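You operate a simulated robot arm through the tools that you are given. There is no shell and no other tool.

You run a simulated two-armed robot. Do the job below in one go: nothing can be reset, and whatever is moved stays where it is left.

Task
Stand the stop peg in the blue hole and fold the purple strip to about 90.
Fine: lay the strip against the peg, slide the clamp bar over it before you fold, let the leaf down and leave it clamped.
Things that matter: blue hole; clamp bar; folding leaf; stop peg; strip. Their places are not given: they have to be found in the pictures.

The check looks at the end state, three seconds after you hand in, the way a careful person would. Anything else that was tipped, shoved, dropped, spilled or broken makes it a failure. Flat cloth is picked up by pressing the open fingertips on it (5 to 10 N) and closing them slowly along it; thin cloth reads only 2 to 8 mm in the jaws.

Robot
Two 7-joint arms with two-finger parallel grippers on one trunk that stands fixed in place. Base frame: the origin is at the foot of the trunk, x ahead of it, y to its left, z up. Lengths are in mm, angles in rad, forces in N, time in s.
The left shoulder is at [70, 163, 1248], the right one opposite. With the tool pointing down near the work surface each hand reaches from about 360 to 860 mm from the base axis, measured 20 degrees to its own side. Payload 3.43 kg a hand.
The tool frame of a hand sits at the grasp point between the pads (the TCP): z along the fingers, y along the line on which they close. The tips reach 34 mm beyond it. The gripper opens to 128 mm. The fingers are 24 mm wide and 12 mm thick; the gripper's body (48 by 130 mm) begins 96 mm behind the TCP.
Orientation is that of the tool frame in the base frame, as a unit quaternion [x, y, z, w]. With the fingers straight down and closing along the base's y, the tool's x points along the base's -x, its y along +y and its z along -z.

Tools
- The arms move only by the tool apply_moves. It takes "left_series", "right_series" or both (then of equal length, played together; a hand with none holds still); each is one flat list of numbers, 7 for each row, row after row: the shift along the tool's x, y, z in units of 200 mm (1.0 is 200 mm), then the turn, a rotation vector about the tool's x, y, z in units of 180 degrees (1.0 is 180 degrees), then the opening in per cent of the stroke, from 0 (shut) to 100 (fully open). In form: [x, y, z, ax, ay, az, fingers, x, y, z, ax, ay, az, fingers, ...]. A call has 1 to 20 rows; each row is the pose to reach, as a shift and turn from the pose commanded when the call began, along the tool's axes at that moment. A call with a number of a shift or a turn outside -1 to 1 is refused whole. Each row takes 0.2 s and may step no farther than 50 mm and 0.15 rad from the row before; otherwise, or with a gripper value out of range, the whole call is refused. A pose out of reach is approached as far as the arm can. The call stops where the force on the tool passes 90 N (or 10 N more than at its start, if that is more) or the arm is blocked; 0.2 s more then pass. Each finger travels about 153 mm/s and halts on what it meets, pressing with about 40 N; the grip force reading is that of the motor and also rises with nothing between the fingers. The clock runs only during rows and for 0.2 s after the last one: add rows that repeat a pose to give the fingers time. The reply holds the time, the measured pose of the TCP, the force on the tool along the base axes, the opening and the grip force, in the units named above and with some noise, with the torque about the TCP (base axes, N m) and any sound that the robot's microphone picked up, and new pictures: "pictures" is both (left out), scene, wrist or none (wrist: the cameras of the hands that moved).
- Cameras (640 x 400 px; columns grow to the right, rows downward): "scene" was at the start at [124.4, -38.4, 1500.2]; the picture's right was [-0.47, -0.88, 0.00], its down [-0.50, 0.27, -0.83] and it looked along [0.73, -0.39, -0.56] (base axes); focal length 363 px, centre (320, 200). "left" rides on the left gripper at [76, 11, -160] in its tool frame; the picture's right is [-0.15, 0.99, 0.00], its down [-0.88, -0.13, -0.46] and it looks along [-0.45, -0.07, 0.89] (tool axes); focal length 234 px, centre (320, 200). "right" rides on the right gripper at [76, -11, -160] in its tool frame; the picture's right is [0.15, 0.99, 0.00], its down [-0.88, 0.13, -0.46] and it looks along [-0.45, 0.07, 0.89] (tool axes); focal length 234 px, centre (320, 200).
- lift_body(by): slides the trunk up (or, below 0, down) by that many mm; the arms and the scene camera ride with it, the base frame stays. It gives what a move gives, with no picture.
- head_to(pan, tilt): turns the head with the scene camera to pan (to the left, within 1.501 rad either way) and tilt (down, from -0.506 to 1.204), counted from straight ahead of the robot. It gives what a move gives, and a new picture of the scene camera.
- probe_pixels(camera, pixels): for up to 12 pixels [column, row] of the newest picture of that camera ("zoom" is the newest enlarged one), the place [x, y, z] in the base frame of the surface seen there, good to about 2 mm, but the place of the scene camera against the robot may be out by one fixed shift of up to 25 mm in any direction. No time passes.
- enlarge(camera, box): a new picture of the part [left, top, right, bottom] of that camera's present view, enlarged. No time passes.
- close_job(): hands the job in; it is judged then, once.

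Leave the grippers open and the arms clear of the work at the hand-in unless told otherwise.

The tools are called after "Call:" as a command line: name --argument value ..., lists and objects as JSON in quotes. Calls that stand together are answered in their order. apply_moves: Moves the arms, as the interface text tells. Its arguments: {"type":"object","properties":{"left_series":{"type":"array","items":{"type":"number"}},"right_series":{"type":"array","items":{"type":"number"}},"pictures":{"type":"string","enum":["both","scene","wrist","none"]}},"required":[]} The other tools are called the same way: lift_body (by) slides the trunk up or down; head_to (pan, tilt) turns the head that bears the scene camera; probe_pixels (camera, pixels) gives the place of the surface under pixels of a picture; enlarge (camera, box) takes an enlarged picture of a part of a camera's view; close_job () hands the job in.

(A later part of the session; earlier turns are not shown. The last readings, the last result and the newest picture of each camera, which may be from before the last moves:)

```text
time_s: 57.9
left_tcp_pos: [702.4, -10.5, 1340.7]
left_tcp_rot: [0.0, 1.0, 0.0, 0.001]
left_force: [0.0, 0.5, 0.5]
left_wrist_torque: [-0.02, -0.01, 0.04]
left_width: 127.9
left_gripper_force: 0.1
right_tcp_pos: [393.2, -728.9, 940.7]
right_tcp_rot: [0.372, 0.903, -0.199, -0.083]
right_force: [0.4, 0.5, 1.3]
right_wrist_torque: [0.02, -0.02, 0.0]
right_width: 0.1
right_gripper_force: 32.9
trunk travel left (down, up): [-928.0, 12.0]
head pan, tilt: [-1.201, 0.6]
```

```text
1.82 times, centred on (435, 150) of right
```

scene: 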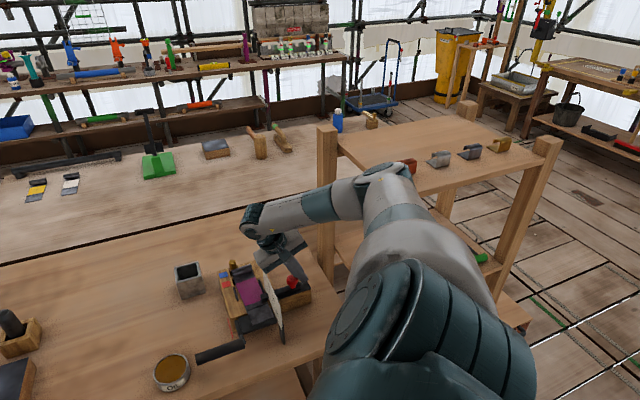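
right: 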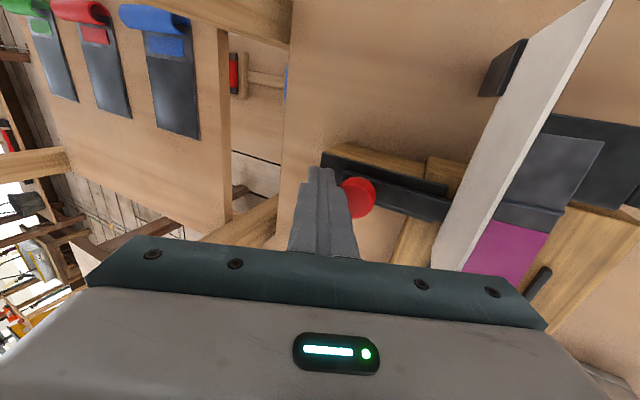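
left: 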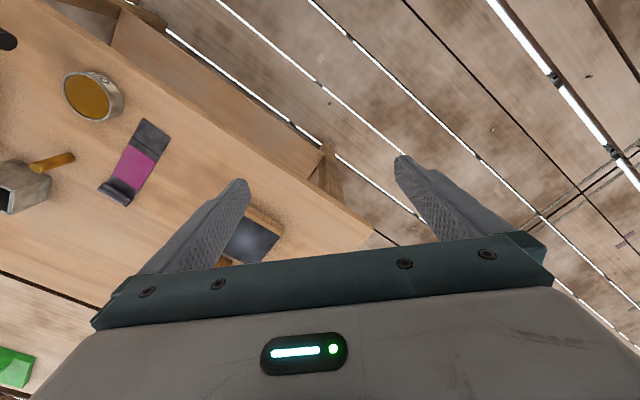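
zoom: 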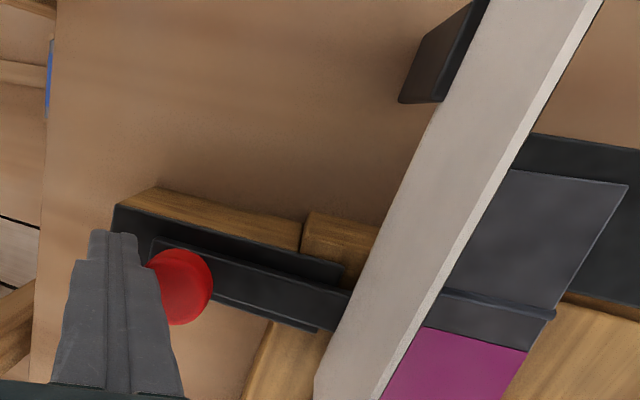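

The bar slides freely, and its tip is emerging beyond the dial over the strip. Another 40 mm.

Call:
apply_moves --right_series '[0, 0.0227, -0.0106, 0, 0, 0, 0, 0, 0.0453, -0.0211, 0, 0, 0, 0, 0, 0.068, -0.0317, 0, 0, 0, 0, 0, 0.0906, -0.0423, 0, 0, 0, 0, 0, 0.1133, -0.0528, 0, 0, 0, 0, 0, 0.136, -0.0634, 0, 0, 0, 0, 0, 0.1585, -0.074, 0, 0, 0, 0, 0, 0.181, -0.0845, 0, 0, 0, 0, 0, 0.181, -0.0845, 0, 0, 0, 0]'

Call:
enlarge --camera "scene" --box '[200, 180, 380, 320]'

Call:
enlarge --camera "right" --box '[270, 40, 600, 260]'

```text
time_s: 59.9
left_tcp_pos: [703.3, -11.3, 1340.5]
left_tcp_rot: [0.0, 1.0, 0.0, 0.0]
left_force: [-0.9, -0.2, 0.7]
left_wrist_torque: [0.0, -0.02, 0.02]
left_width: 128.0
left_gripper_force: 0.1
right_tcp_pos: [420.9, -701.0, 939.4]
right_tcp_rot: [0.373, 0.902, -0.2, -0.082]
right_force: [-0.9, -0.3, 0.5]
right_wrist_torque: [-0.03, 0.0, -0.01]
right_width: 0.1
right_gripper_force: 32.3
trunk travel left (down, up): [-928.0, 12.0]
head pan, tilt: [-1.201, 0.6]
```

scene: 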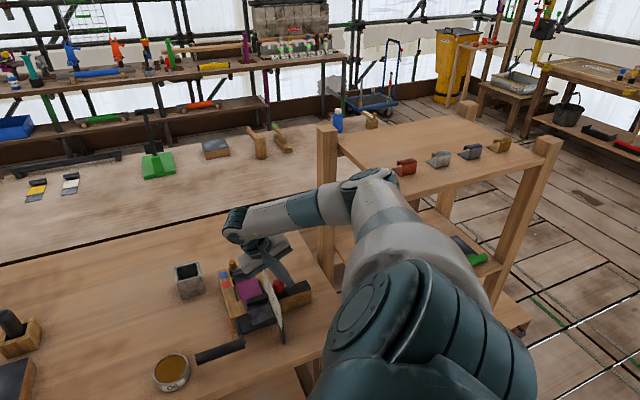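
right: 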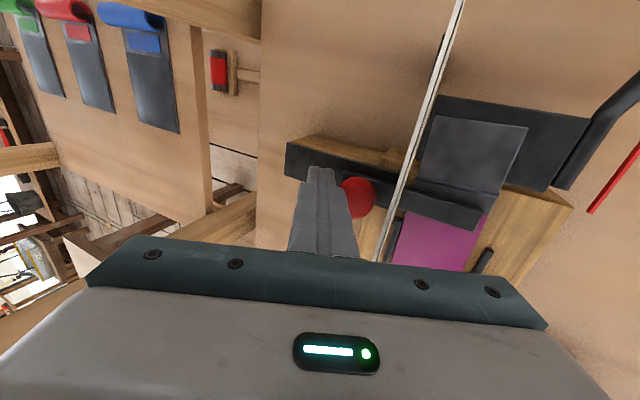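

```text
2.86 times, centred on (290, 250) of scene
```

zoom: 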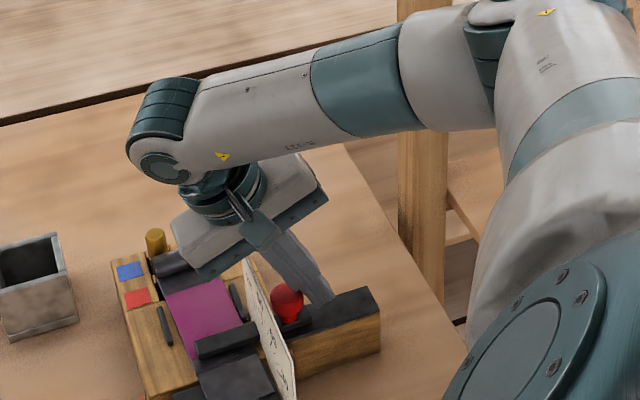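

```text
1.82 times, centred on (435, 150) of right
```

zoom: 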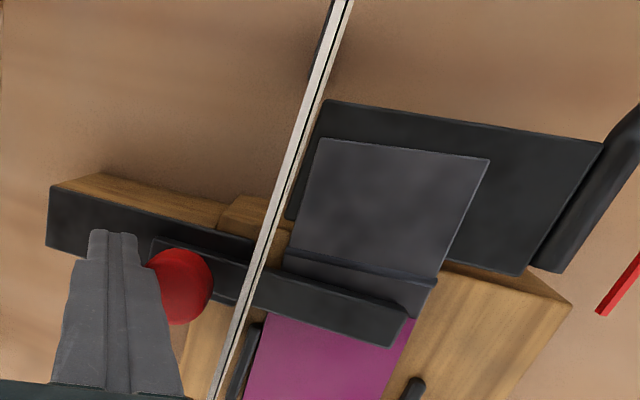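

The bar covers nearly the whole strip width, just behind the ridge. It lacks about 8 mm at the far edge, so I push 12 mm more in 3 mm steps, watching force and the knob-dial gap.

Call:
apply_moves --right_series '[0, 0.0136, -0.0063, 0, 0, 0, 0, 0, 0.0272, -0.0127, 0, 0, 0, 0, 0, 0.0408, -0.019, 0, 0, 0, 0, 0, 0.0544, -0.0254, 0, 0, 0, 0, 0, 0.0544, -0.0254, 0, 0, 0, 0]'

Call:
enlarge --camera "right" --box '[270, 40, 600, 260]'

```text
time_s: 61.1
left_tcp_pos: [701.6, -11.7, 1339.6]
left_tcp_rot: [0.0, 1.0, 0.0, 0.001]
left_force: [0.2, 0.5, 0.3]
left_wrist_torque: [0.0, 0.0, 0.0]
left_width: 128.1
left_gripper_force: 0.0
right_tcp_pos: [430.8, -691.9, 938.5]
right_tcp_rot: [0.372, 0.903, -0.2, -0.083]
right_force: [0.3, 0.0, -0.7]
right_wrist_torque: [-0.01, 0.04, 0.0]
right_width: 0.0
right_gripper_force: 33.3
trunk travel left (down, up): [-928.0, 12.0]
head pan, tilt: [-1.201, 0.6]
```

scene: 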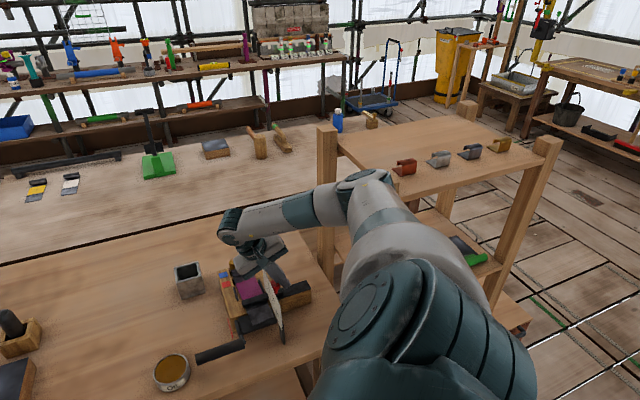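
right: 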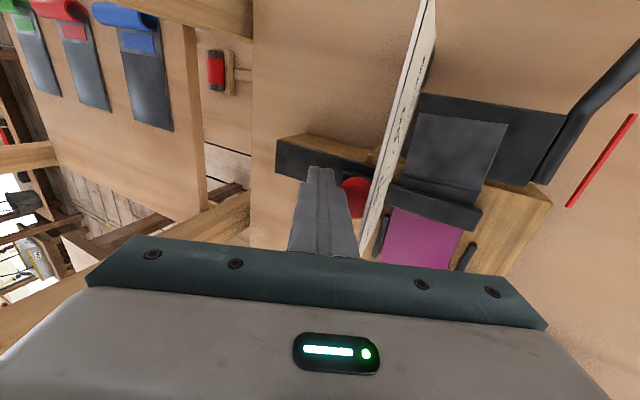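

```text
1.82 times, centred on (435, 150) of right
```

zoom: 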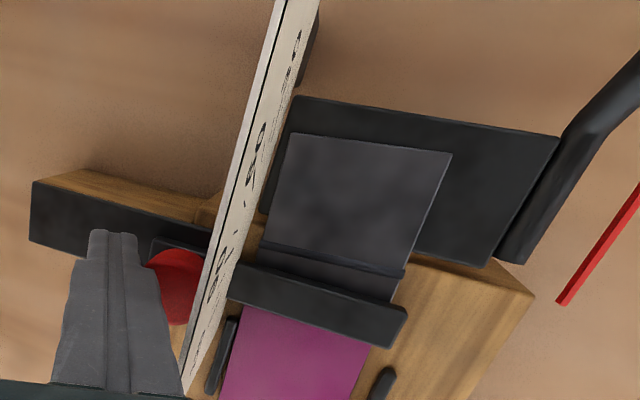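

The bar now overhangs the strip's far edge. I'll probe its tip, the strip edge and the knob.

Call:
probe_pixels --camera "zoom" --pixels '[[402, 312], [380, 310], [385, 288], [340, 262], [398, 272], [178, 285], [200, 270], [165, 255], [300, 200], [300, 285], [400, 330], [350, 340]]'

```text
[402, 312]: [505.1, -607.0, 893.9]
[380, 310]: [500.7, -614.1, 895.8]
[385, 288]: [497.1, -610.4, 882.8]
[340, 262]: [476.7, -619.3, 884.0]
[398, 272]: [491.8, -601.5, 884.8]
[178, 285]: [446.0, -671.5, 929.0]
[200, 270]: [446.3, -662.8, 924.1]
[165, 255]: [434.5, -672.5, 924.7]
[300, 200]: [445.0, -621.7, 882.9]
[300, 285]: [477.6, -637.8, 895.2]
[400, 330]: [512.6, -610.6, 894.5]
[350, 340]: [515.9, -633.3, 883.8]
```

The tip is at A≈−70, about flush with the strip edge, and the knob is 8 mm short of the dial. I push on in 2 mm steps up to 6 mm.

Call:
apply_moves --right_series '[0, 0.0091, -0.0042, 0, 0, 0, 0, 0, 0.0181, -0.0084, 0, 0, 0, 0, 0, 0.0181, -0.0084, 0, 0, 0, 0]' --pictures "none"

Call:
apply_moves --right_series '[0, 0.0091, -0.0042, 0, 0, 0, 0, 0, 0.0091, -0.0042, 0, 0, 0, 0]'

Call:
enlarge --camera "right" --box '[270, 40, 600, 260]'

```text
time_s: 61.9
left_tcp_pos: [703.3, -11.3, 1339.7]
left_tcp_rot: [0.0, 1.0, 0.0, 0.0]
left_force: [0.6, 0.0, -0.1]
left_wrist_torque: [0.02, 0.0, 0.0]
left_width: 128.3
left_gripper_force: 0.0
right_tcp_pos: [431.9, -688.9, 938.0]
right_tcp_rot: [0.373, 0.902, -0.2, -0.082]
right_force: [0.0, 0.1, -0.1]
right_wrist_torque: [0.0, -0.01, -0.02]
right_width: 0.1
right_gripper_force: 32.7
trunk travel left (down, up): [-928.0, 12.0]
head pan, tilt: [-1.201, 0.6]
```

```text
time_s: 62.5
left_tcp_pos: [702.9, -12.3, 1339.5]
left_tcp_rot: [0.0, 1.0, 0.0, 0.0]
left_force: [0.0, -0.4, 0.1]
left_wrist_torque: [-0.02, -0.02, 0.0]
left_width: 127.8
left_gripper_force: 0.1
right_tcp_pos: [434.2, -688.6, 939.6]
right_tcp_rot: [0.373, 0.902, -0.2, -0.083]
right_force: [0.0, -1.2, 0.4]
right_wrist_torque: [-0.04, 0.0, -0.03]
right_width: 0.2
right_gripper_force: 33.1
trunk travel left (down, up): [-928.0, 12.0]
head pan, tilt: [-1.201, 0.6]
```

scene: 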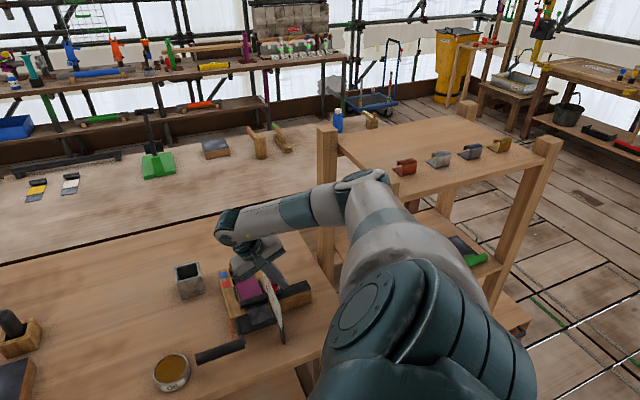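
right: 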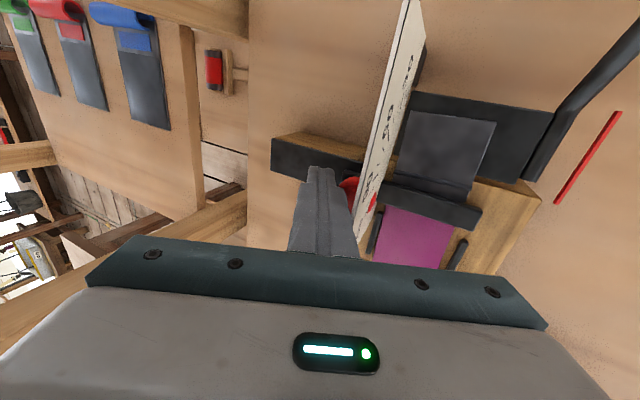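

```text
1.82 times, centred on (435, 150) of right
```

zoom: 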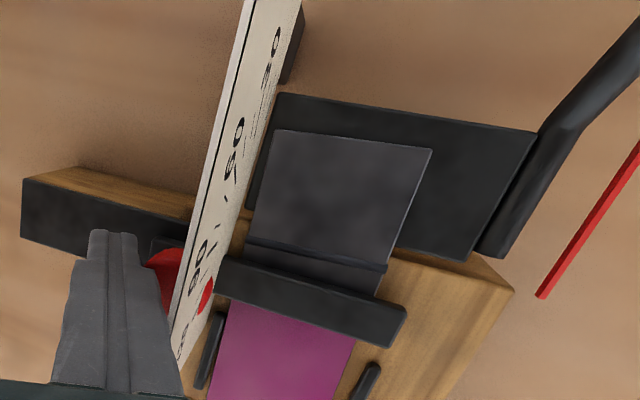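

The knob has gone into the plane of the dial, and the bar tip now projects past the strip. I'll probe the tip.

Call:
probe_pixels --camera "zoom" --pixels '[[402, 312], [400, 335], [385, 318], [205, 298], [165, 260], [160, 300], [383, 268], [350, 290], [300, 262], [240, 268]]'

Call:
enlarge --camera "right" --box '[310, 120, 500, 260]'

```text
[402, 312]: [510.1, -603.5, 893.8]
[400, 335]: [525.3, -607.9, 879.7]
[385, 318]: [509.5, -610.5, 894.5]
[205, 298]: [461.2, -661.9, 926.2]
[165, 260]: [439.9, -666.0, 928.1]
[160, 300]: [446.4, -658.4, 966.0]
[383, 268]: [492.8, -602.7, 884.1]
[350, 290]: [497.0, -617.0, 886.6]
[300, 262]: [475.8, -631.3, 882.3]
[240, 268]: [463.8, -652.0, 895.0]
```

```text
2.86 times, centred on (405, 190) of right
```

zoom: 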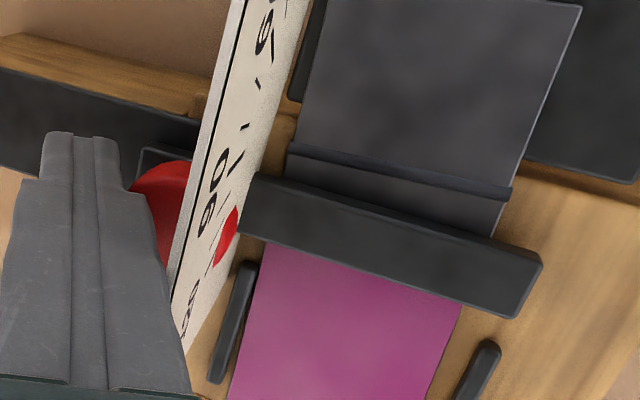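

The tip is at A≈−66, past the strip edge. I'll straighten the tool to 12° so the finger stays clear of the dial, and push a little more to see if there is an end stop.

Call:
apply_moves --right_series '[0, 0, 0, -0.024, 0, 0, 0, 0, 0, 0, -0.048, 0, 0, 0, 0, 0, 0, -0.072, 0, 0, 0, 0, 0, 0, -0.072, 0, 0, 0]' --pictures "none"

Call:
apply_moves --right_series '[0, 0.0098, -0.0021, 0, 0, 0, 0, 0, 0.0196, -0.0042, 0, 0, 0, 0, 0, 0.0196, -0.0042, 0, 0, 0, 0]'

Call:
enlarge --camera "right" --box '[310, 80, 500, 240]'

```text
time_s: 63.5
left_tcp_pos: [703.2, -11.2, 1338.7]
left_tcp_rot: [0.0, 1.0, 0.0, 0.0]
left_force: [0.7, 0.3, -0.2]
left_wrist_torque: [0.0, -0.02, 0.01]
left_width: 127.9
left_gripper_force: 0.0
right_tcp_pos: [434.4, -688.6, 940.1]
right_tcp_rot: [0.379, 0.919, -0.097, -0.04]
right_force: [-1.0, -0.3, 0.6]
right_wrist_torque: [-0.01, 0.03, 0.0]
right_width: 0.0
right_gripper_force: 33.1
trunk travel left (down, up): [-928.0, 12.0]
head pan, tilt: [-1.201, 0.6]
```

```text
time_s: 64.3
left_tcp_pos: [702.7, -12.8, 1338.6]
left_tcp_rot: [0.0, 1.0, 0.0, 0.0]
left_force: [-0.3, 1.0, 0.3]
left_wrist_torque: [0.0, -0.01, -0.02]
left_width: 128.0
left_gripper_force: 0.1
right_tcp_pos: [436.6, -686.7, 940.0]
right_tcp_rot: [0.38, 0.919, -0.096, -0.04]
right_force: [-2.3, -3.2, -1.5]
right_wrist_torque: [-0.05, 0.04, 0.0]
right_width: 0.0
right_gripper_force: 32.5
trunk travel left (down, up): [-928.0, 12.0]
head pan, tilt: [-1.201, 0.6]
```

scene: 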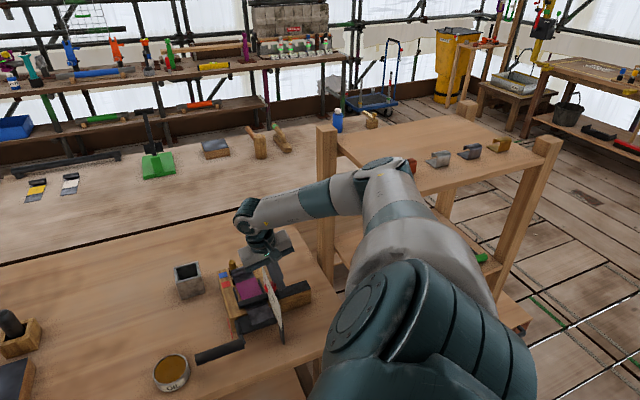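
right: 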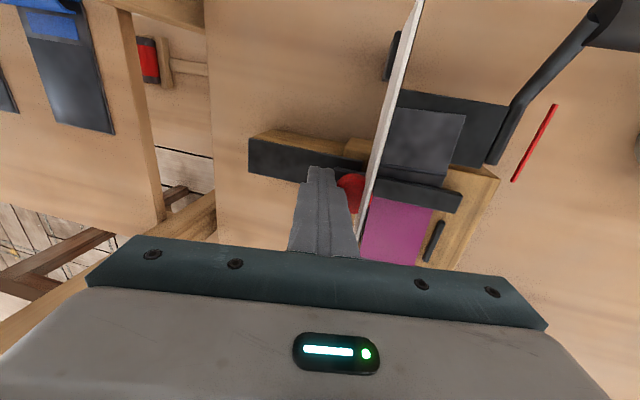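

```text
2.50 times, centred on (405, 160) of right
```

zoom: 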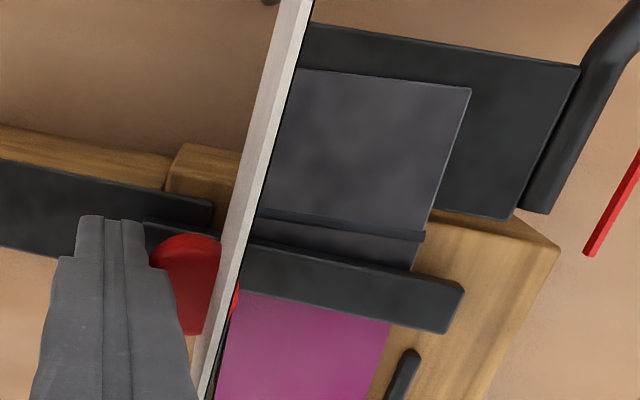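

A 4 N resistance appears, so it may be the end stop. One more 2 mm step to check.

Call:
apply_moves --right_series '[0, 0.0098, -0.0021, 0, 0, 0, 0, 0, 0.0098, -0.0021, 0, 0, 0, 0]' --pictures "wrist"

Call:
enlarge --camera "right" --box '[310, 80, 500, 240]'

```text
time_s: 64.9
left_tcp_pos: [702.4, -14.3, 1340.4]
left_tcp_rot: [-0.001, 1.0, 0.001, 0.001]
left_force: [0.2, -0.5, -0.1]
left_wrist_torque: [0.02, 0.03, -0.01]
left_width: 128.2
left_gripper_force: 0.1
right_tcp_pos: [436.7, -685.1, 939.8]
right_tcp_rot: [0.38, 0.919, -0.098, -0.04]
right_force: [-8.0, -11.1, 2.1]
right_wrist_torque: [-0.08, 0.03, -0.08]
right_width: 0.0
right_gripper_force: 32.8
trunk travel left (down, up): [-928.0, 12.0]
head pan, tilt: [-1.201, 0.6]
```

right: 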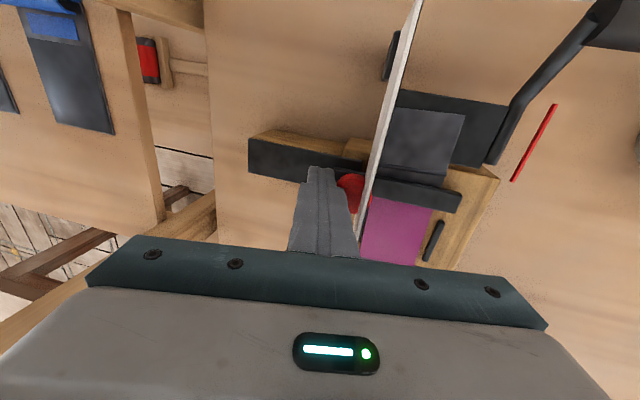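

```text
2.50 times, centred on (405, 160) of right
```

zoom: 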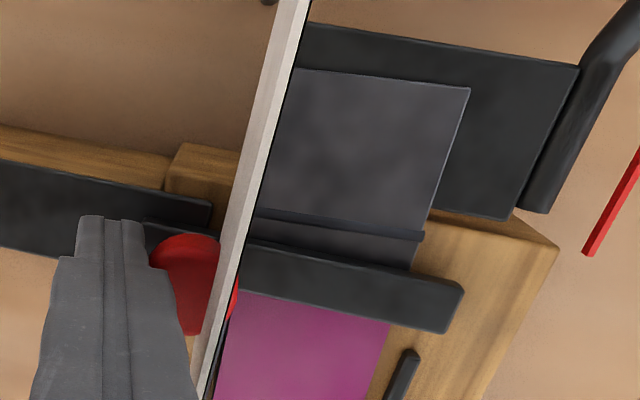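

13.7 N and no motion: the clamp is home against its stop. I back away 15 mm, rise 150 mm, and straighten the tool.

Call:
apply_moves --right_series '[0, -0.0367, 0.0078, 0, 0, 0, 0, 0, -0.0734, 0.0156, 0, 0, 0, 0, 0, -0.11, -0.16, 0, 0, 0, 0, 0, -0.15, -0.36, 0, 0, 0, 0, 0, -0.19, -0.56, 0, 0, 0, 0, 0, -0.229, -0.72, -0.033, 0, 0, 0, 0, -0.229, -0.72, -0.0667, 0, 0, 0, 0, -0.229, -0.72, -0.0667, 0, 0, 0]'

Call:
enlarge --camera "right" --box '[290, 40, 520, 240]'

```text
time_s: 66.7
left_tcp_pos: [703.4, -11.1, 1338.3]
left_tcp_rot: [0.0, 1.0, -0.001, -0.001]
left_force: [0.4, 0.0, -0.8]
left_wrist_torque: [0.02, 0.03, 0.0]
left_width: 128.2
left_gripper_force: 0.0
right_tcp_pos: [429.1, -694.3, 1090.1]
right_tcp_rot: [0.382, 0.924, -0.001, 0.0]
right_force: [0.0, -0.1, 0.1]
right_wrist_torque: [0.0, -0.01, 0.01]
right_width: 0.0
right_gripper_force: 32.9
trunk travel left (down, up): [-928.0, 12.0]
head pan, tilt: [-1.201, 0.6]
```

scene: 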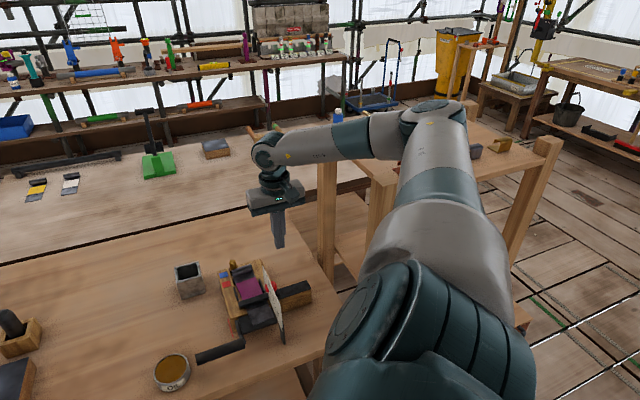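
right: 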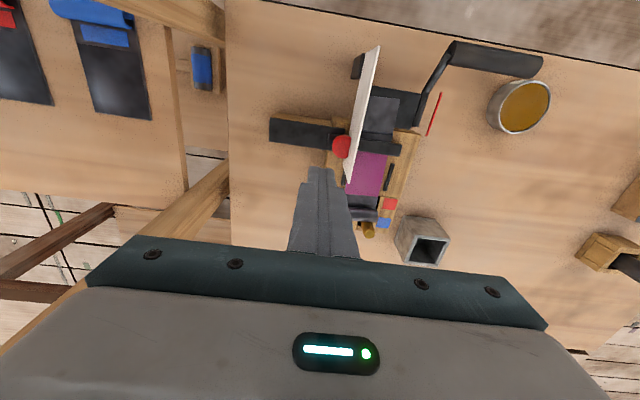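

```text
2.00 times, centred on (405, 140) of right
```

zoom: 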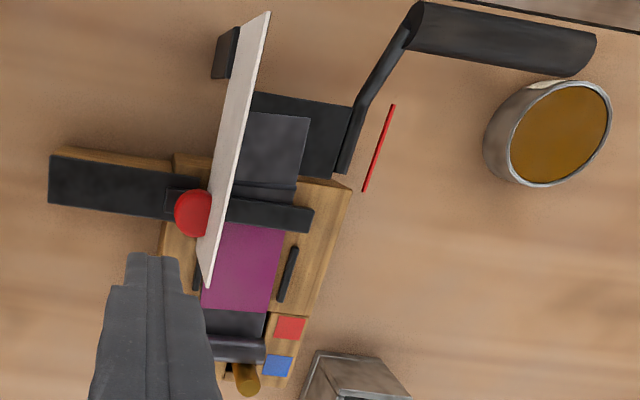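

The clamp bar lies across the strip right behind the ridge. Next is the handle at D≈664. I'll move the hand over to view it and its surroundings (the oil can is near).

Call:
apply_moves --right_series '[0.12, 0.15, -0.02, 0, 0, 0, 0, 0.25, 0.31, -0.05, 0, 0, 0, 0, 0.38, 0.47, -0.1, 0, 0, 0, 0, 0.5, 0.63, -0.15, 0, 0, 0, 0, 0.63, 0.79, -0.2, 0, 0, 0, 0, 0.75, 0.92, -0.25, 0, 0, 0, 0, 0.75, 0.92, -0.25, 0, 0, 0, 0]' --pictures "wrist"

Call:
head_to --pan -0.8 --tilt 0.8

```text
time_s: 68.3
left_tcp_pos: [702.6, -12.1, 1340.5]
left_tcp_rot: [-0.001, 1.0, -0.001, 0.0]
left_force: [-0.8, -1.0, -0.4]
left_wrist_torque: [0.02, 0.0, 0.0]
left_width: 128.0
left_gripper_force: 0.0
right_tcp_pos: [452.4, -457.0, 1139.0]
right_tcp_rot: [0.383, 0.924, 0.0, 0.0]
right_force: [-0.4, 0.1, -0.2]
right_wrist_torque: [-0.04, -0.02, 0.0]
right_width: 0.0
right_gripper_force: 33.1
trunk travel left (down, up): [-928.0, 12.0]
head pan, tilt: [-1.201, 0.6]
```

right: 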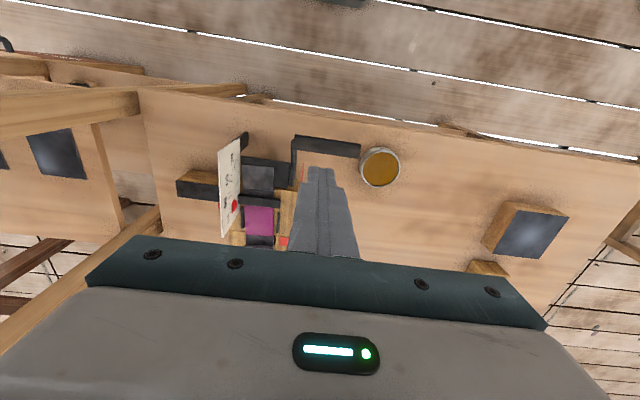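

```text
time_s: 69.2
left_tcp_pos: [703.7, -11.6, 1339.7]
left_tcp_rot: [0.0, 1.0, -0.001, 0.0]
left_force: [0.0, -0.1, -0.4]
left_wrist_torque: [0.0, -0.02, 0.0]
left_width: 128.1
left_gripper_force: 0.1
right_tcp_pos: [453.1, -457.9, 1139.8]
right_tcp_rot: [0.382, 0.924, 0.0, -0.001]
right_force: [-0.2, 0.7, 0.2]
right_wrist_torque: [0.0, 0.03, 0.01]
right_width: 0.0
right_gripper_force: 33.1
trunk travel left (down, up): [-928.0, 12.0]
head pan, tilt: [-0.799, 0.799]
```

scene: 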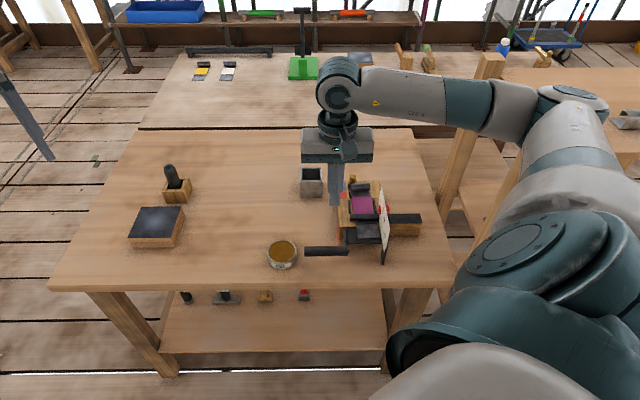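

I'll enlarge the handle region in both views and probe it.

Call:
enlarge --camera "scene" --box '[250, 170, 440, 290]'

Call:
enlarge --camera "right" --box '[210, 110, 420, 250]'

Call:
probe_pixels --camera "zoom" --pixels '[[262, 85], [262, 110], [258, 130], [350, 95], [350, 120], [440, 115], [445, 135], [450, 110], [465, 160], [580, 175], [520, 110], [510, 230]]'

```text
3.33 times, centred on (345, 230) of scene
```

zoom: 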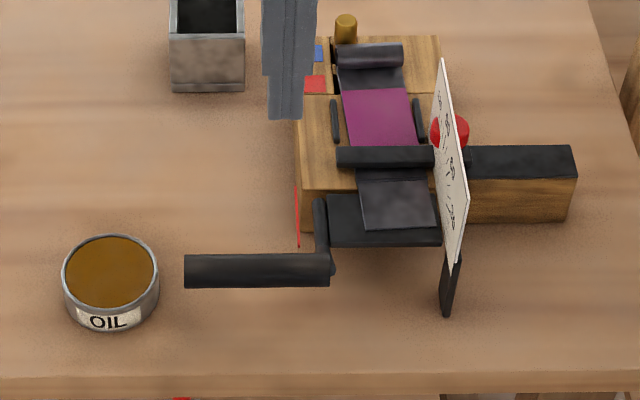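

```text
2.86 times, centred on (315, 180) of right
```

zoom: 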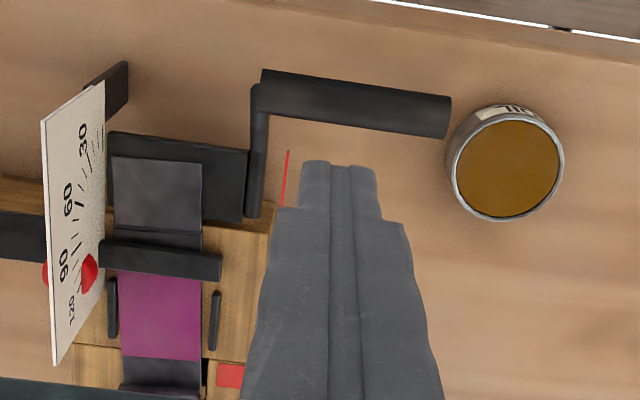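

```text
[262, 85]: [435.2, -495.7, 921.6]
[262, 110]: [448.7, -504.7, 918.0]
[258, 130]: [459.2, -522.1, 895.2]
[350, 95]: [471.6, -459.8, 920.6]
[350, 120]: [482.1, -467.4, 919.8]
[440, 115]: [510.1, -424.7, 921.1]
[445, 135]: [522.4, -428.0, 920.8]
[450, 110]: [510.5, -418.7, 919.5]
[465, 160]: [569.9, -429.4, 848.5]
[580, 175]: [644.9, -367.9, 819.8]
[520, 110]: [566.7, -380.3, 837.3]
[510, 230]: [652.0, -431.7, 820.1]
```

The handle spans A −45…65, centre D≈666, top z 922; the oil can is beyond A≈95. I want to cage the handle near A≈5 with the fingers closing in the D–z plane. I'll test a +90° yaw here at height.

Call:
apply_moves --right_series '[0, 0, 0, 0, 0, -0.042, 20, 0, 0, 0, 0, 0, -0.084, 47, 0, 0, 0, 0, 0, -0.126, 47, 0, 0, 0, 0, 0, -0.168, 47, 0, 0, 0, 0, 0, -0.21, 47, 0, 0, 0, 0, 0, -0.252, 47, 0, 0, 0, 0, 0, -0.294, 47, 0, 0, 0, 0, 0, -0.336, 47, 0, 0, 0, 0, 0, -0.378, 47, 0, 0, 0, 0, 0, -0.42, 47, 0, 0, 0, 0, 0, -0.462, 47, 0, 0, 0, 0, 0, -0.5, 47, 0, 0, 0, 0, 0, -0.5, 47]'

```text
time_s: 72.0
left_tcp_pos: [700.4, -10.3, 1340.5]
left_tcp_rot: [0.0, 1.0, 0.0, 0.001]
left_force: [-0.8, -0.6, -0.3]
left_wrist_torque: [0.0, -0.02, 0.0]
left_width: 127.8
left_gripper_force: 0.0
right_tcp_pos: [404.4, -432.3, 1189.5]
right_tcp_rot: [-0.344, 0.939, -0.008, 0.003]
right_force: [-0.4, -0.2, -0.6]
right_wrist_torque: [-0.02, -0.05, -0.01]
right_width: 60.4
right_gripper_force: 0.0
right hand out of reach, approached as far as the arm can: row 11, 12, 13
trunk travel left (down, up): [-928.0, 12.0]
head pan, tilt: [-0.799, 0.799]
```

scene: 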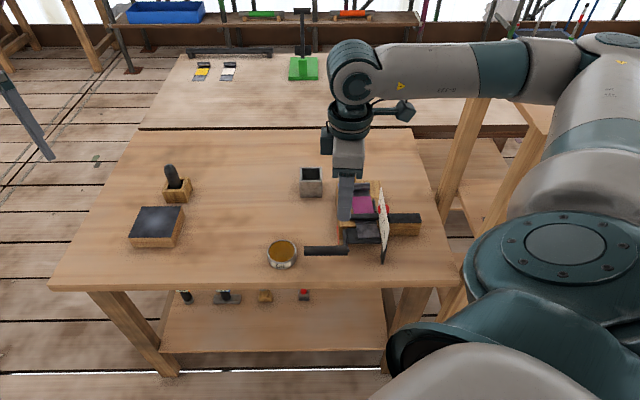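
right: 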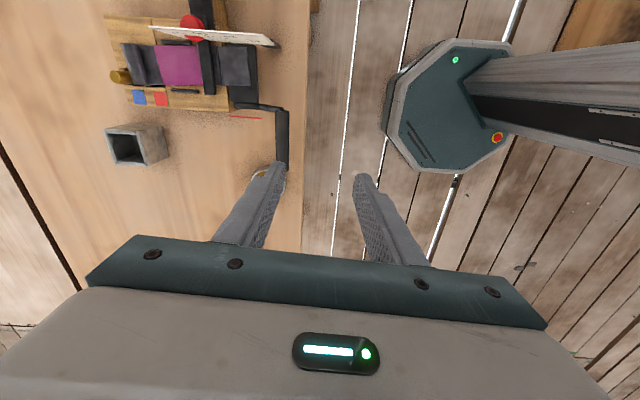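

That direction runs into a joint limit at about +40° yaw. I'll go the other way: back to −45°, then on to −135°, which should be mid-range.

Call:
apply_moves --right_series '[0, 0, 0, 0, 0, 0.042, 47, 0, 0, 0, 0, 0, 0.084, 47, 0, 0, 0, 0, 0, 0.126, 47, 0, 0, 0, 0, 0, 0.168, 47, 0, 0, 0, 0, 0, 0.21, 47, 0, 0, 0, 0, 0, 0.252, 47, 0, 0, 0, 0, 0, 0.294, 47, 0, 0, 0, 0, 0, 0.336, 47, 0, 0, 0, 0, 0, 0.378, 47, 0, 0, 0, 0, 0, 0.42, 47, 0, 0, 0, 0, 0, 0.462, 47, 0, 0, 0, 0, 0, 0.5, 47]' --pictures "none"

Call:
apply_moves --right_series '[0, 0, 0, 0, 0, 0.042, 47, 0, 0, 0, 0, 0, 0.084, 47, 0, 0, 0, 0, 0, 0.126, 47, 0, 0, 0, 0, 0, 0.168, 47, 0, 0, 0, 0, 0, 0.21, 47, 0, 0, 0, 0, 0, 0.252, 47, 0, 0, 0, 0, 0, 0.294, 47, 0, 0, 0, 0, 0, 0.336, 47, 0, 0, 0, 0, 0, 0.378, 47, 0, 0, 0, 0, 0, 0.42, 47, 0, 0, 0, 0, 0, 0.462, 47, 0, 0, 0, 0, 0, 0.5, 47, 0, 0, 0, 0, 0, 0.5, 47]'

```text
time_s: 74.5
left_tcp_pos: [702.4, -11.5, 1339.3]
left_tcp_rot: [0.001, 1.0, 0.0, 0.0]
left_force: [0.3, 0.1, 0.8]
left_wrist_torque: [0.0, -0.01, -0.03]
left_width: 127.9
left_gripper_force: 0.0
right_tcp_pos: [407.5, -431.9, 1188.9]
right_tcp_rot: [0.422, 0.907, -0.003, 0.008]
right_force: [0.1, -0.1, 0.2]
right_wrist_torque: [-0.01, 0.0, 0.03]
right_width: 60.3
right_gripper_force: 0.0
trunk travel left (down, up): [-928.0, 12.0]
head pan, tilt: [-0.799, 0.799]
```

```text
time_s: 77.3
left_tcp_pos: [702.7, -10.6, 1339.0]
left_tcp_rot: [-0.001, 1.0, -0.001, 0.0]
left_force: [0.5, -0.1, 0.5]
left_wrist_torque: [-0.02, 0.01, -0.01]
left_width: 128.0
left_gripper_force: 0.1
right_tcp_pos: [405.7, -430.6, 1189.1]
right_tcp_rot: [0.94, 0.342, 0.004, 0.007]
right_force: [0.0, -0.8, 0.2]
right_wrist_torque: [0.01, 0.04, -0.03]
right_width: 60.0
right_gripper_force: 0.0
trunk travel left (down, up): [-928.0, 12.0]
head pan, tilt: [-0.799, 0.799]
```

scene: 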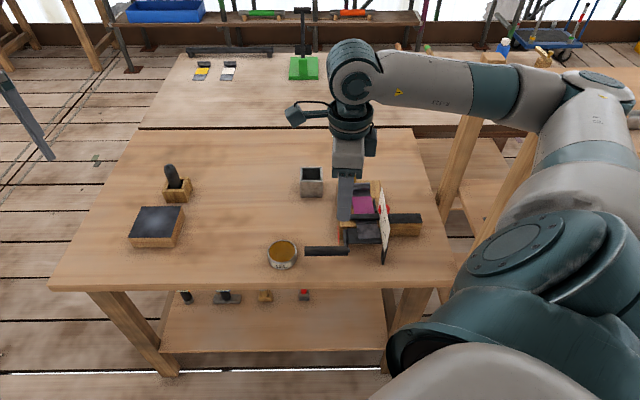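
right: 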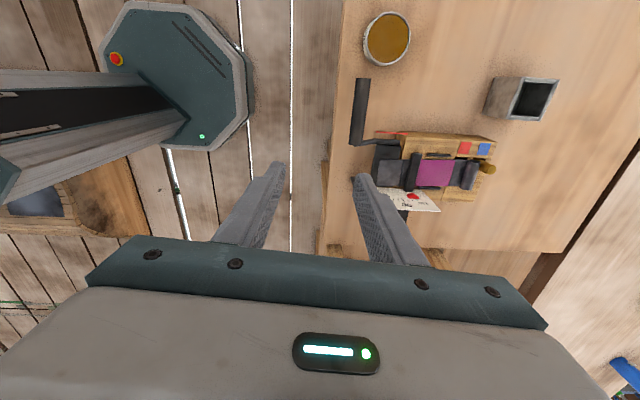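

Yaw reads −140° and it's reachable. I'll trim yaw by +5° and shift 22 mm in +A, then pitch the tool 45° so the fingers point toward +D and down.

Call:
apply_moves --right_series '[0.05, 0, 0, 0, 0, -0.014, 47, 0.11, 0, 0, 0, 0, -0.028, 47, 0.11, 0, 0, 0, 0, -0.028, 47]' --pictures "none"

Call:
apply_moves --right_series '[0, 0, 0, -0.042, 0, 0, 47, 0, 0, 0, -0.084, 0, 0, 47, 0, 0, 0, -0.126, 0, 0, 47, 0, 0, 0, -0.168, 0, 0, 47, 0, 0, 0, -0.21, 0, 0, 47, 0, 0, 0, -0.25, 0, 0, 47, 0, 0, 0, -0.25, 0, 0, 47]'

```text
time_s: 78.2
left_tcp_pos: [702.5, -11.6, 1340.7]
left_tcp_rot: [0.0, 1.0, 0.0, 0.0]
left_force: [0.6, 0.1, -0.4]
left_wrist_torque: [0.0, -0.02, -0.01]
left_width: 128.0
left_gripper_force: 0.1
right_tcp_pos: [424.6, -416.0, 1187.8]
right_tcp_rot: [0.923, 0.385, 0.003, 0.007]
right_force: [-0.2, 0.1, 0.1]
right_wrist_torque: [0.02, 0.01, 0.0]
right_width: 60.2
right_gripper_force: 0.1
trunk travel left (down, up): [-928.0, 12.0]
head pan, tilt: [-0.799, 0.799]
```

```text
time_s: 79.8
left_tcp_pos: [703.0, -12.2, 1339.5]
left_tcp_rot: [-0.001, 1.0, 0.0, 0.0]
left_force: [0.2, -0.4, 0.2]
left_wrist_torque: [0.01, 0.0, 0.0]
left_width: 127.8
left_gripper_force: 0.1
right_tcp_pos: [473.8, -428.8, 1171.6]
right_tcp_rot: [0.85, 0.355, 0.15, 0.36]
right_force: [-0.3, -0.7, -0.2]
right_wrist_torque: [0.0, -0.01, 0.0]
right_width: 60.0
right_gripper_force: 0.1
right hand out of reach, approached as far as the arm can: row 4, 5, 6, 7
trunk travel left (down, up): [-928.0, 12.0]
head pan, tilt: [-0.799, 0.799]
```

scene: 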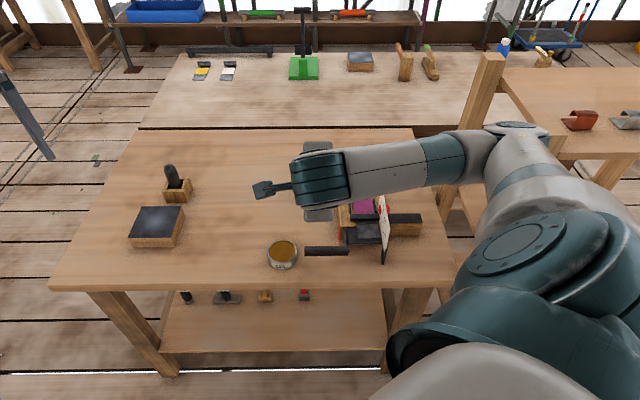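
right: 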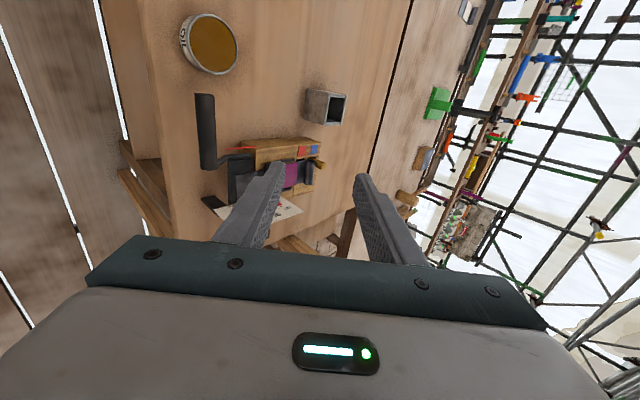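

The pitch is reached (46°), but the arm is too folded at this height, so it drifted forward. Lower down there's more room, so I move down and back to a pre-grasp at D 595, A 5, z 985.

Call:
apply_moves --right_series '[-0.027, -0.164, 0.099, 0, 0, 0, 47, -0.054, -0.329, 0.198, 0, 0, 0, 47, -0.081, -0.493, 0.297, 0, 0, 0, 47, -0.108, -0.658, 0.396, 0, 0, 0, 47, -0.135, -0.822, 0.495, 0, 0, 0, 47, -0.135, -0.822, 0.495, 0, 0, 0, 47]'

Call:
enlarge --camera "right" --box '[120, 50, 440, 250]'

```text
time_s: 81.2
left_tcp_pos: [700.8, -15.8, 1340.9]
left_tcp_rot: [0.001, 1.0, 0.001, 0.001]
left_force: [0.6, -0.2, -0.1]
left_wrist_torque: [0.07, -0.04, 0.05]
left_width: 128.2
left_gripper_force: 0.1
right_tcp_pos: [428.7, -409.9, 986.8]
right_tcp_rot: [0.851, 0.352, 0.148, 0.36]
right_force: [-0.3, -0.6, -0.3]
right_wrist_torque: [0.02, -0.01, 0.02]
right_width: 60.3
right_gripper_force: 0.0
right hand out of reach, approached as far as the arm can: row 5, 6
trunk travel left (down, up): [-928.0, 12.0]
head pan, tilt: [-0.799, 0.799]
```

scene: 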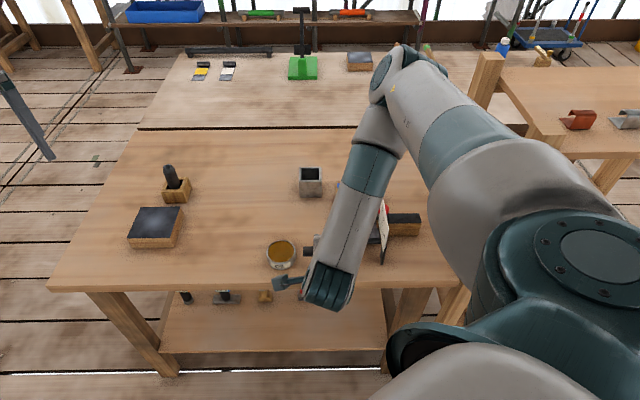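
right: 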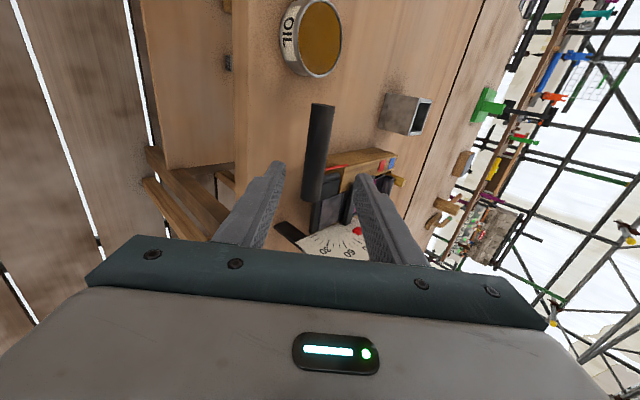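

```text
2.00 times, centred on (280, 150) of right
```

zoom: 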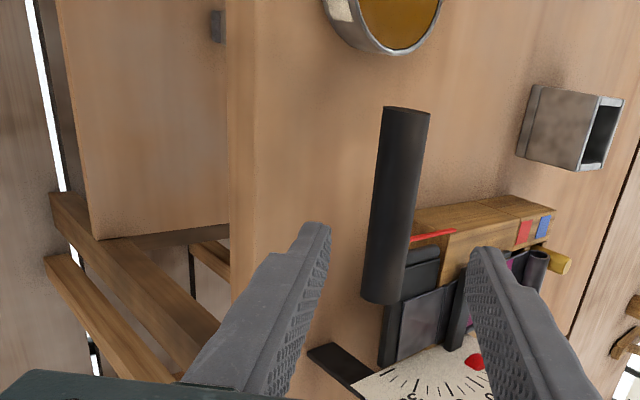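

The handle lies neatly between the fingers in the wrist view. I'll probe its surface and the fingertips for alignment.

Call:
probe_pixels --camera "zoom" --pixels '[[385, 200], [400, 200], [416, 200], [378, 200], [395, 130], [385, 280], [373, 280], [404, 280], [380, 302], [406, 108], [316, 228], [485, 255]]'

Call:
enlarge --camera "scene" --box '[250, 170, 440, 330]'

```text
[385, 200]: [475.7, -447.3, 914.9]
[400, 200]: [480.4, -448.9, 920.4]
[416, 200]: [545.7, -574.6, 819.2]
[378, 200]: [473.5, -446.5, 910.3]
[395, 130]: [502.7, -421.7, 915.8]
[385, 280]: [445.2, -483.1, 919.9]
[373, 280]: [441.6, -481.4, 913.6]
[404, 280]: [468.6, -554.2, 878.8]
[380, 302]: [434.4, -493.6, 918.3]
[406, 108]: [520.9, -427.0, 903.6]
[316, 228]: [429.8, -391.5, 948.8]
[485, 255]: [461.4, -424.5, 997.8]
```

```text
2.50 times, centred on (345, 250) of scene
```

zoom: 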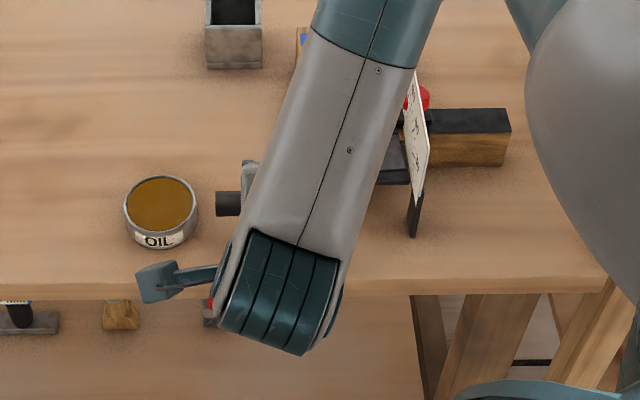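

The handle centre is D≈665, z≈908, radius ≈14.5. I advance 96 mm along the fingers with a 6.5 mm sideways trim to straddle it.

Call:
apply_moves --right_series '[0, -0.033, 0.1, 0, 0, 0, 47, 0, -0.033, 0.25, 0, 0, 0, 47, 0, -0.033, 0.4, 0, 0, 0, 47, 0, -0.033, 0.48, 0, 0, 0, 47, 0, -0.033, 0.48, 0, 0, 0, 47]' --pictures "wrist"

Call:
enlarge --camera "right" --box '[220, 80, 420, 250]'

Call:
probe_pixels --camera "zoom" --pixels '[[320, 200], [300, 200], [340, 200], [170, 200], [450, 230]]'

```text
time_s: 82.3
left_tcp_pos: [702.1, -12.1, 1339.9]
left_tcp_rot: [0.0, 1.0, 0.0, 0.0]
left_force: [-0.1, -0.3, -0.1]
left_wrist_torque: [0.01, 0.0, 0.02]
left_width: 127.8
left_gripper_force: 0.0
right_tcp_pos: [486.0, -441.1, 919.7]
right_tcp_rot: [0.852, 0.352, 0.141, 0.361]
right_force: [0.2, 0.1, -0.8]
right_wrist_torque: [0.0, 0.02, 0.01]
right_width: 60.4
right_gripper_force: 0.0
right hand out of reach, approached as far as the arm can: row 1, 2, 3, 4, 5
trunk travel left (down, up): [-928.0, 12.0]
head pan, tilt: [-0.799, 0.799]
```

right: 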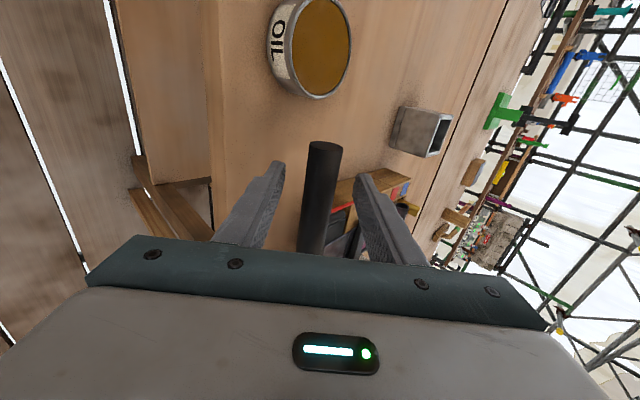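

```text
2.35 times, centred on (320, 165) of right
```

zoom: 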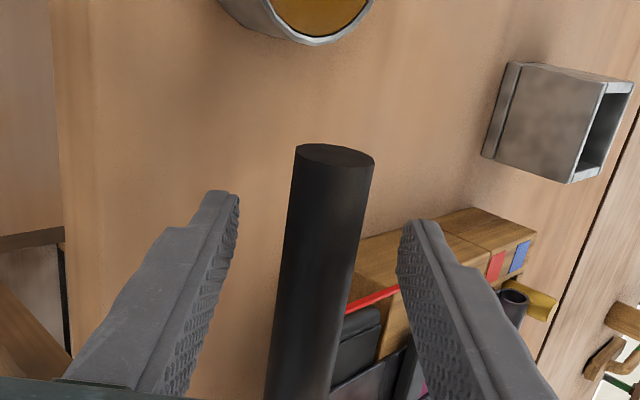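

```text
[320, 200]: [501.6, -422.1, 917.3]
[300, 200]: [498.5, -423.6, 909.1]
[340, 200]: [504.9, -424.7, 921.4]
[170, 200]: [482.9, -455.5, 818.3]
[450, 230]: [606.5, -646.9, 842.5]
```

The handle is straddled (TCP D 656, A 32, z 920). I'll close to a loose cage of about 34 mm and look.

Call:
apply_moves --right_series '[0, 0, 0, 0, 0, 0, 38, 0, 0, 0, 0, 0, 0, 30, 0, 0, 0, 0, 0, 0, 26, 0, 0, 0, 0, 0, 0, 26]' --pictures "wrist"

Call:
enlarge --camera "right" --box '[220, 80, 420, 250]'

```text
time_s: 83.3
left_tcp_pos: [701.9, -12.0, 1339.5]
left_tcp_rot: [-0.001, 1.0, 0.0, -0.001]
left_force: [-0.9, -0.2, 0.7]
left_wrist_torque: [-0.01, 0.02, -0.03]
left_width: 128.0
left_gripper_force: 0.0
right_tcp_pos: [486.3, -439.9, 919.5]
right_tcp_rot: [0.852, 0.353, 0.142, 0.361]
right_force: [0.1, 0.3, -0.2]
right_wrist_torque: [-0.01, 0.0, -0.03]
right_width: 33.1
right_gripper_force: 0.1
trunk travel left (down, up): [-928.0, 12.0]
head pan, tilt: [-0.799, 0.799]
```

right: 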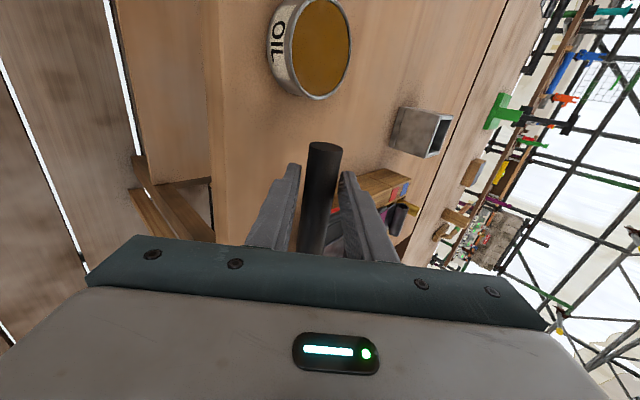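

```text
2.35 times, centred on (320, 165) of right
```

zoom: 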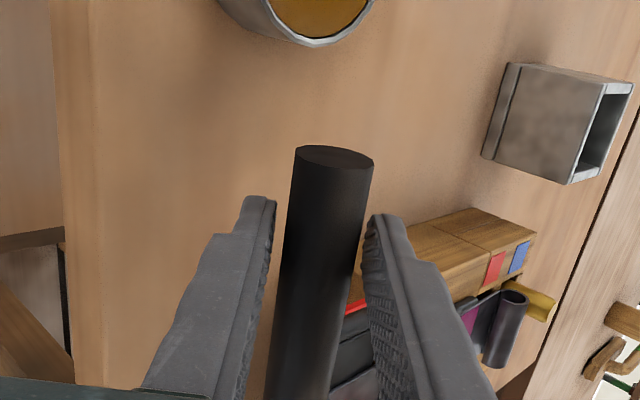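

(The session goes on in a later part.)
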